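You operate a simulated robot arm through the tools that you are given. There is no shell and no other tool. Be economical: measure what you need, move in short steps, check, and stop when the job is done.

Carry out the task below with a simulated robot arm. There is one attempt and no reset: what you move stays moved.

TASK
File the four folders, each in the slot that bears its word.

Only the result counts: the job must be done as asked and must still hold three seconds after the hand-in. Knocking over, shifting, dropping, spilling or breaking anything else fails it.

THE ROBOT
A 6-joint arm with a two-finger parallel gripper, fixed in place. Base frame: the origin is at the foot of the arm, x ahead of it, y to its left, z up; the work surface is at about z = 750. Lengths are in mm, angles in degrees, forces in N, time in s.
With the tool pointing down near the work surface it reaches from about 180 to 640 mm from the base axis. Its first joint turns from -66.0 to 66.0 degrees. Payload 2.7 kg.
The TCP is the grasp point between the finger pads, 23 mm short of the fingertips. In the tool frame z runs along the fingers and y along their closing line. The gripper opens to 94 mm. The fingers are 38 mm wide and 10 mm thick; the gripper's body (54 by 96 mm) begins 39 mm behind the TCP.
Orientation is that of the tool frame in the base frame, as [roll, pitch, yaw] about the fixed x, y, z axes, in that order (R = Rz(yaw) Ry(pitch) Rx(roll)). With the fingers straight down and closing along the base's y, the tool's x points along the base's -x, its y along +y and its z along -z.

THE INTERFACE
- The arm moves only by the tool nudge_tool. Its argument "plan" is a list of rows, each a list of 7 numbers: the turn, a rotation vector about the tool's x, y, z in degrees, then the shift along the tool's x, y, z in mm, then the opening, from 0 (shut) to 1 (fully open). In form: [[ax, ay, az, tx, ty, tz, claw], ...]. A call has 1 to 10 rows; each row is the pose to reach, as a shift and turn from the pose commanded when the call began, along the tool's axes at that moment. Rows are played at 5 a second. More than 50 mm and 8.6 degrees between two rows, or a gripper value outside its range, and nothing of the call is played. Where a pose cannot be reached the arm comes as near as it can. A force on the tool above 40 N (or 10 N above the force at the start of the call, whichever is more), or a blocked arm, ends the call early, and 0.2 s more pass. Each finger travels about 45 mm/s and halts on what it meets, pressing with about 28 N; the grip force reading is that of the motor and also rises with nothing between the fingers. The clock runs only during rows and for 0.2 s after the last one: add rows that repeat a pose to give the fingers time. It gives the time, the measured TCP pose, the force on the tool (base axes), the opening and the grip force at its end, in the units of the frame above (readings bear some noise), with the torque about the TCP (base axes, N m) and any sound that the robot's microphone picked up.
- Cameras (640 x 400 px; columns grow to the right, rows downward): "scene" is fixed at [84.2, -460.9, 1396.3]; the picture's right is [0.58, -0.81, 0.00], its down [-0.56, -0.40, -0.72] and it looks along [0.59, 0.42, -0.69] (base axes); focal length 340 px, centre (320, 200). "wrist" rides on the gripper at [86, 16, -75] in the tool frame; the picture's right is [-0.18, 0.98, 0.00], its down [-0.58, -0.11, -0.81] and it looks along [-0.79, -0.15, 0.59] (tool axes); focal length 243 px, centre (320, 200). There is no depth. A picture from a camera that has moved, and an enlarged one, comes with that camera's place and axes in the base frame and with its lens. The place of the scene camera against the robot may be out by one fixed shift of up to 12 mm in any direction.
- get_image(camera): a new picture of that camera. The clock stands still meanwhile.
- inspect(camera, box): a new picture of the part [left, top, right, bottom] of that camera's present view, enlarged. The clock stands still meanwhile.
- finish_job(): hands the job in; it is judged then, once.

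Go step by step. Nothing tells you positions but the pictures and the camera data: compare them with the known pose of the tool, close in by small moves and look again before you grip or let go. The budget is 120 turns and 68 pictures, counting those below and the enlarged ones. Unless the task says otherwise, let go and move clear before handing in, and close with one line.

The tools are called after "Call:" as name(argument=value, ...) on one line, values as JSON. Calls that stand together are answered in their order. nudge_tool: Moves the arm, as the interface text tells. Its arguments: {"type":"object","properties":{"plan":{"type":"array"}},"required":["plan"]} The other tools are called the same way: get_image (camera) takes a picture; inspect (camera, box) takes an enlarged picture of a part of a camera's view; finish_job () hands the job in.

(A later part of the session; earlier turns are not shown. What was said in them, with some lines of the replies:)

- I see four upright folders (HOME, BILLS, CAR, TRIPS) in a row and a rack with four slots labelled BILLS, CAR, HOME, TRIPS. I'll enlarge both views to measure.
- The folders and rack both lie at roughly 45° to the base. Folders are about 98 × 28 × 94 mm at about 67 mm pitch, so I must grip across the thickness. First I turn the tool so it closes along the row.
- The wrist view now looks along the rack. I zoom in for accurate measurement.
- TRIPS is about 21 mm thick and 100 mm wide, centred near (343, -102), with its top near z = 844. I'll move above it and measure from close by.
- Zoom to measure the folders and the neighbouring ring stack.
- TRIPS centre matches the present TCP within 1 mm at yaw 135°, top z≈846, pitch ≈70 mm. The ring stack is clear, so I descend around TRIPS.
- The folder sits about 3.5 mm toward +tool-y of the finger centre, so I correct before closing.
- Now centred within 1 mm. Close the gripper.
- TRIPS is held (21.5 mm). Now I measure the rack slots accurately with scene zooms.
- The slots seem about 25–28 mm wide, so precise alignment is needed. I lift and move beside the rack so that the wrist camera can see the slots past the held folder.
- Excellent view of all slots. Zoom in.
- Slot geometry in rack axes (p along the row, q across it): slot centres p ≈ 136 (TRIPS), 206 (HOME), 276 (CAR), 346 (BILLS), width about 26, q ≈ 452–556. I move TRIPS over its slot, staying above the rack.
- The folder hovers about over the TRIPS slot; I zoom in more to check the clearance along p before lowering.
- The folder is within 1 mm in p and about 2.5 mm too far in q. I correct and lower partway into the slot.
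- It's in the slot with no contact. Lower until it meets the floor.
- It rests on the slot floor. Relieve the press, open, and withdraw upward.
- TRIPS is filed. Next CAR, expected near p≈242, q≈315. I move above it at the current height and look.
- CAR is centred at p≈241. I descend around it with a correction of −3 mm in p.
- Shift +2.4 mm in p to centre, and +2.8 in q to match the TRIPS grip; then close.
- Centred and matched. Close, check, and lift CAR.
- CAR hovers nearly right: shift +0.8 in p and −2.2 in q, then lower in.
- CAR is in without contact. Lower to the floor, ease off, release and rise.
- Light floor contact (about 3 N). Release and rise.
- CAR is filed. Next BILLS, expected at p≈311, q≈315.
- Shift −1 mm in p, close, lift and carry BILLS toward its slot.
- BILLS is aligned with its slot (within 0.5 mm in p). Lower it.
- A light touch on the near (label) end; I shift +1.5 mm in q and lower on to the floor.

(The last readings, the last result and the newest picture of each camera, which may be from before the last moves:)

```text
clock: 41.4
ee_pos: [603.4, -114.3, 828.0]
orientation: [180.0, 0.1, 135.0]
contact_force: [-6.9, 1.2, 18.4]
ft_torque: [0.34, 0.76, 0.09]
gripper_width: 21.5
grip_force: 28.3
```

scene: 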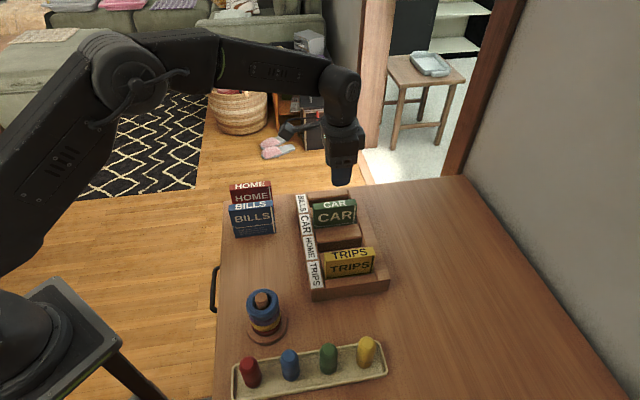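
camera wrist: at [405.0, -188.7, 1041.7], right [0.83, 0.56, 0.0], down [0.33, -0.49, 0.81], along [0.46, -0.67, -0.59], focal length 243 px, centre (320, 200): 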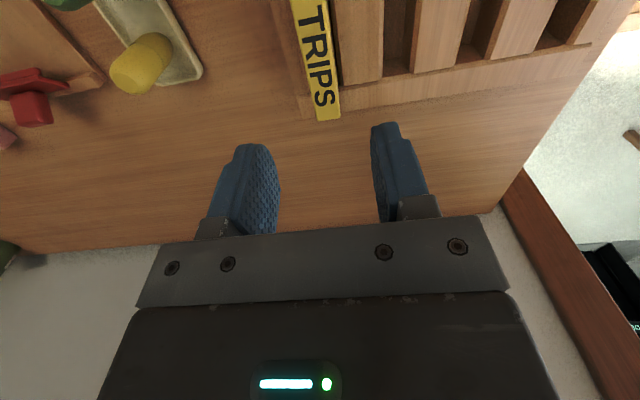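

On the floor. Ease 1.2 mm, release and rise.

Call:
nudge_tool(plan=[[0, 0, 0, 0, 0, -1.2, 0.1], [0, 0, 0, 0, 0, -1.2, 0.3], [0, 0, 0, 0, 0, -1.2, 0.5], [0, 0, 0, 0, 0, -1.2, 0.55], [0, 0, 0, 0, 0, -1.2, 0.55], [0, 0, 0, 0, 0, -20, 0.55], [0, 0, 0, 0, 0, -60, 0.55], [0, 0, 0, 0, 0, -105, 0.55], [0, 0, 0, 0, 0, -133, 0.55], [0, 0, 0, 0, 0, -133, 0.55]])

Call:
get_image(camera="scene")

```text
clock: 43.6
ee_pos: [602.5, -113.1, 959.4]
orientation: [-179.8, 0.2, 135.0]
contact_force: [0.0, 0.6, -0.1]
ft_torque: [-0.01, 0.03, -0.01]
gripper_width: 51.5
grip_force: 0.0
```

```text
26 pictures are left
```

scene: 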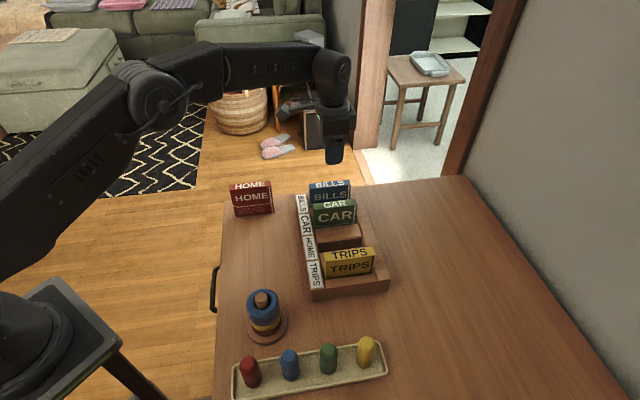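

BILLS is filed. Next HOME, at about +37 in p and −189 in q from here.

Call:
nudge_tool(plan=[[0, 0, 0, 35, 7, 0, 0.6], [0, 0, 0, 75, 14, 0, 0.6], [0, 0, 0, 115, 21, 0, 0.6], [0, 0, 0, 155, 29, 0, 0.6], [0, 0, 0, 185, 36, 0, 0.6], [0, 0, 0, 189, 37, 0, 0.6], [0, 0, 0, 189, 37, 0, 0.6], [0, 0, 0, 189, 37, 0, 0.6]])

Call:
inspect(camera="wrist", box=[220, 0, 420, 125])

```text
clock: 45.4
ee_pos: [496.5, 47.5, 958.9]
orientation: [180.0, 0.1, 135.1]
contact_force: [0.1, -0.6, 0.5]
ft_torque: [0.0, 0.01, 0.02]
gripper_width: 56.4
grip_force: 0.1
```

```text
3.20 times, centred on (320, 62) of wrist
camera zoom: at [446.6, 120.6, 1033.9], right [0.83, 0.56, 0.0], down [0.33, -0.49, 0.81], along [0.46, -0.67, -0.59], focal length 776 px, centre (320, 640)
```

zoom: 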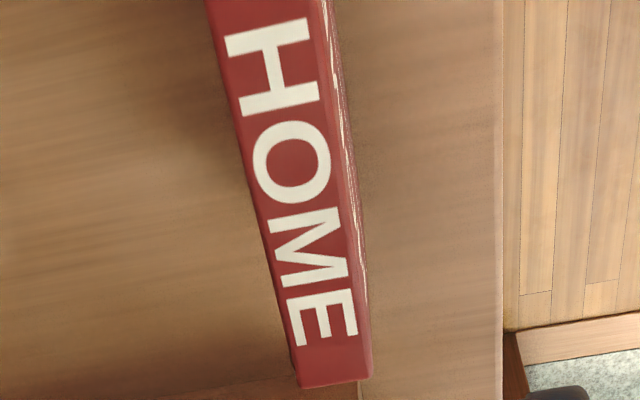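

Call:
nudge_tool(plan=[[0, 0, 0, -1.8, -1.3, 45, 0.6], [0, 0, 0, -1.8, -1.3, 88, 0.6], [0, 0, 0, -1.8, -1.3, 112, 0.6], [0, 0, 0, -1.8, -1.3, 138, 0.6], [0, 0, 0, -1.8, -1.3, 138, 0.6], [0, 0, 0, -1.8, -1.3, 138, 0.6]])

Call:
inspect(camera="wrist", box=[200, 80, 440, 230])

```text
clock: 46.8
ee_pos: [496.5, 43.0, 819.7]
orientation: [180.0, 0.1, 135.1]
contact_force: [-1.1, 0.2, 0.3]
ft_torque: [0.0, -0.03, -0.02]
gripper_width: 56.4
grip_force: 0.1
```

```text
2.67 times, centred on (320, 155) of wrist
camera zoom: at [447.5, 117.8, 894.8], right [0.83, 0.56, 0.0], down [0.33, -0.49, 0.81], along [0.46, -0.67, -0.59], focal length 647 px, centre (320, 320)
```

zoom: 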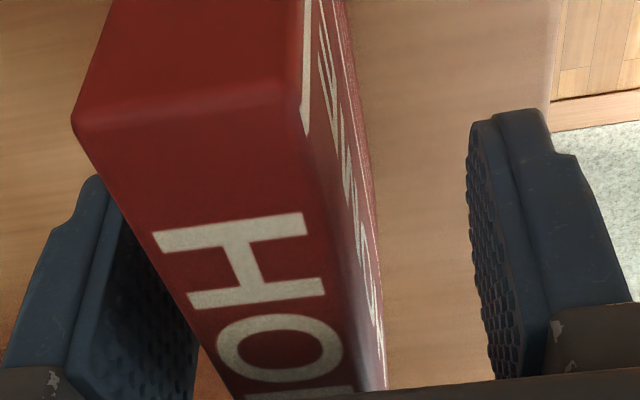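

Adjust −1.5 in p, −1.2 in q, then close and lift HOME.

Call:
nudge_tool(plan=[[0, 0, 0, 1.2, -1.5, 0, 0.55], [0, 0, 0, 1.2, -1.5, 0, 0.3], [0, 0, 0, 1.2, -1.5, 0, 0.1], [0, 0, 0, 1.2, -1.5, 0, 0.1], [0, 0, 0, 1.2, -1.5, 0, 0.1], [0, 0, 0, 1.2, -1.5, 0, 0.1], [0, 0, 0, 1.2, -1.5, -20, 0.1], [0, 0, 0, 1.2, -1.5, -50, 0.1], [0, 0, 0, 1.2, -1.5, -78, 0.1], [0, 0, 0, 1.2, -1.5, -78, 0.1]])

Call:
nudge_tool(plan=[[0, 0, 0, 0, -40, 0, 0.1], [0, 0, 0, 0, -80, 0, 0.1], [0, 0, 0, 0, -120, 0, 0.1], [0, 0, 0, 0, -160, 0, 0.1], [0, 0, 0, -5, -174.2, 0, 0.1], [0, 0, 0, -45, -174.2, 0, 0.1], [0, 0, 0, -85, -174.2, 0, 0.1], [0, 0, 0, -125, -174.2, 0, 0.1], [0, 0, 0, -165, -174.2, 0, 0.1], [0, 0, 0, -187.9, -174.2, 0, 0.1]])

Call:
nudge_tool(plan=[[0, 0, 0, 0, 0, 10, 0.1], [0, 0, 0, 0, 0, 19, 0.1], [0, 0, 0, 0, 0, 19, 0.1]])

Call:
inspect(camera="scene", box=[280, 200, 392, 270])

Call:
inspect(camera="wrist", box=[220, 0, 380, 100])

```text
clock: 49.0
ee_pos: [494.1, 45.1, 900.0]
orientation: [-179.8, 0.0, 135.0]
contact_force: [0.3, 0.1, 0.0]
ft_torque: [-0.01, -0.03, -0.05]
gripper_width: 21.4
grip_force: 27.9
```

```text
clock: 51.2
ee_pos: [504.0, -212.7, 899.7]
orientation: [-179.9, 0.1, 135.1]
contact_force: [-1.0, -0.6, -0.6]
ft_torque: [0.01, -0.03, -0.01]
gripper_width: 21.5
grip_force: 28.4
```

```text
clock: 52.0
ee_pos: [504.4, -211.5, 880.2]
orientation: [-179.9, 0.1, 135.0]
contact_force: [0.0, 0.4, -0.7]
ft_torque: [-0.04, -0.03, -0.03]
gripper_width: 21.5
grip_force: 28.1
```

```text
5.71 times, centred on (336, 235) of scene
camera zoom: at [84.2, -460.9, 1396.3], right [0.58, -0.81, 0.0], down [-0.56, -0.4, -0.72], along [0.59, 0.42, -0.69], focal length 1943 px, centre (229, 0)
```

zoom: 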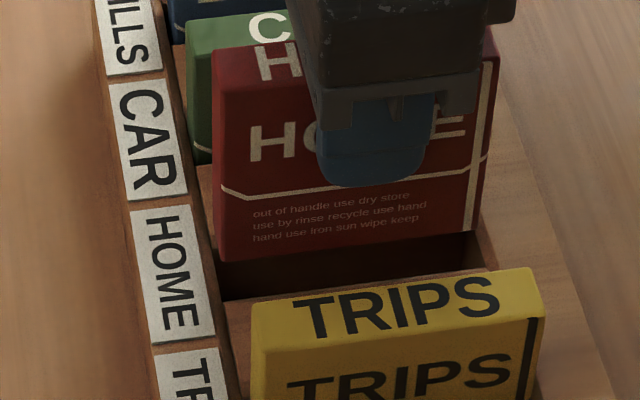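

```text
4.00 times, centred on (300, 50) of wrist
camera zoom: at [454.4, -139.4, 955.0], right [0.83, 0.56, 0.0], down [0.33, -0.49, 0.81], along [0.46, -0.67, -0.59], focal length 970 px, centre (400, 800)
```

zoom: 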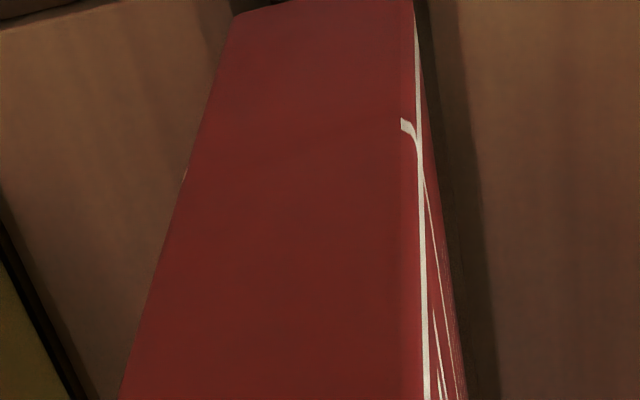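

HOME needs +2.4 in q and −0.5 in p. Correct and lower.

Call:
nudge_tool(plan=[[0, 0, 0, -2.4, -0.5, 0, 0.1], [0, 0, 0, -2.4, -0.5, 6, 0.1], [0, 0, 0, -2.4, -0.5, 12, 0.1], [0, 0, 0, -2.4, -0.5, 18, 0.1], [0, 0, 0, -2.4, -0.5, 25, 0.1], [0, 0, 0, -2.4, -0.5, 32, 0.1], [0, 0, 0, -2.4, -0.5, 39, 0.1], [0, 0, 0, -2.4, -0.5, 44, 0.1], [0, 0, 0, -2.4, -0.5, 44, 0.1]])

Call:
inspect(camera="scene", box=[280, 200, 392, 270])

```text
clock: 54.0
ee_pos: [505.2, -213.7, 836.0]
orientation: [-179.9, 0.1, 134.9]
contact_force: [0.3, -0.4, -0.7]
ft_torque: [0.0, -0.01, 0.0]
gripper_width: 21.5
grip_force: 27.7
```

```text
5.71 times, centred on (336, 235) of scene
camera zoom: at [84.2, -460.9, 1396.3], right [0.58, -0.81, 0.0], down [-0.56, -0.4, -0.72], along [0.59, 0.42, -0.69], focal length 1943 px, centre (229, 0)
```

zoom: 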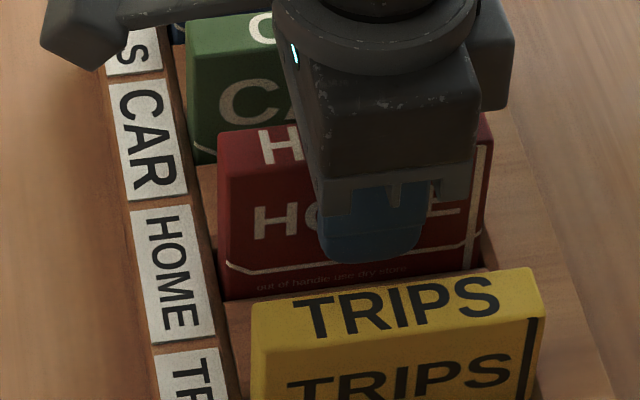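

Call:
nudge_tool(plan=[[0, 0, 0, 0, 0, 3, 0.1], [0, 0, 0, 0, 0, 6, 0.1], [0, 0, 0, 0, 0, 7.5, 0.1], [0, 0, 0, 0, 0, 8.5, 0.1], [0, 0, 0, 0, 0, 8.5, 0.1]])

```text
clock: 55.2
ee_pos: [504.7, -213.4, 828.1]
orientation: [-179.9, 0.1, 135.0]
contact_force: [0.0, 0.8, -0.2]
ft_torque: [0.0, 0.01, -0.02]
gripper_width: 21.5
grip_force: 27.9
```

No contact yet; go a little lower.

Call:
nudge_tool(plan=[[0, 0, 0, 0, 0, 1, 0.1], [0, 0, 0, 0, 0, 1.8, 0.1], [0, 0, 0, 0, 0, 1.8, 0.1]])

```text
clock: 56.0
ee_pos: [505.1, -213.6, 825.6]
orientation: [-179.9, 0.2, 134.9]
contact_force: [0.6, -0.3, -2.0]
ft_torque: [0.01, 0.0, 0.02]
gripper_width: 21.6
grip_force: 28.7
```

Call:
nudge_tool(plan=[[0, 0, 0, 0, 0, 0.8, 0.1], [0, 0, 0, 0, 0, 1.5, 0.1], [0, 0, 0, 0, 0, 1.5, 0.1]])

```text
clock: 56.8
ee_pos: [505.6, -214.3, 825.8]
orientation: [-179.9, 0.1, 135.1]
contact_force: [-4.6, 0.1, 12.8]
ft_torque: [0.26, 0.54, 0.03]
gripper_width: 21.4
grip_force: 28.0
```

Floor reached. Ease, release, rise and check.

Call:
nudge_tool(plan=[[0, 0, 0, 0, 0, -0.9, 0.1], [0, 0, 0, 0, 0, -0.9, 0.3], [0, 0, 0, 0, 0, -0.9, 0.5], [0, 0, 0, 0, 0, -0.9, 0.55], [0, 0, 0, 0, 0, -0.9, 0.55], [0, 0, 0, 0, 0, -20, 0.55], [0, 0, 0, 0, 0, -60, 0.55], [0, 0, 0, 0, 0, -105, 0.55], [0, 0, 0, 0, 0, -150, 0.55], [0, 0, 0, 40, 0, -175, 0.55]])

Call:
nudge_tool(plan=[[0, 0, 0, 40, 0, 0, 0.55], [0, 0, 0, 80, 0, 0, 0.55], [0, 0, 0, 120, 0, 0, 0.55], [0, 0, 0, 120, 0, 0, 0.55]])

Call:
get_image(camera="scene")

Call:
inspect(camera="scene", box=[270, 170, 414, 300])

```text
clock: 59.0
ee_pos: [474.1, -185.1, 999.0]
orientation: [-179.9, 0.1, 135.0]
contact_force: [0.1, 0.0, -0.2]
ft_torque: [-0.03, -0.01, 0.0]
gripper_width: 51.5
grip_force: 0.1
```

```text
clock: 60.0
ee_pos: [391.0, -99.0, 998.5]
orientation: [-180.0, 0.1, 135.0]
contact_force: [0.0, -0.3, -0.1]
ft_torque: [0.01, 0.0, 0.0]
gripper_width: 51.7
grip_force: 0.1
```

```text
20 pictures are left
```

scene: 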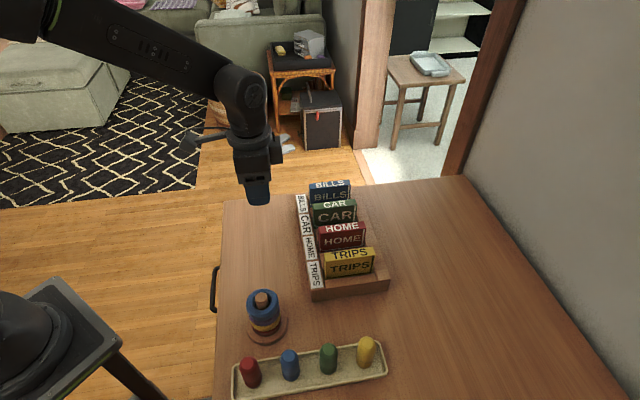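

```text
3.08 times, centred on (342, 235) of scene
camera zoom: at [84.2, -460.9, 1396.3], right [0.58, -0.81, 0.0], down [-0.56, -0.4, -0.72], along [0.59, 0.42, -0.69], focal length 1046 px, centre (252, 92)
```

zoom: 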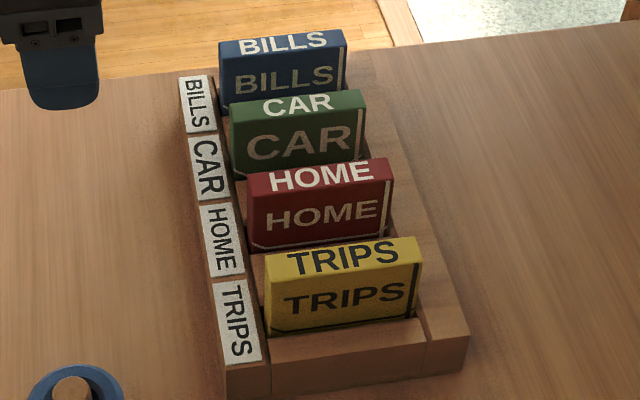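

All four folders stand upright in the slots bearing their words, nothing else has moved, and the arm is clear. I hand the job in.

Call:
finish_job()

```text
The job is handed in.
```

The four folders (BILLS, CAR, HOME and TRIPS) are each filed in the slot that bears their word, and the job is handed in.
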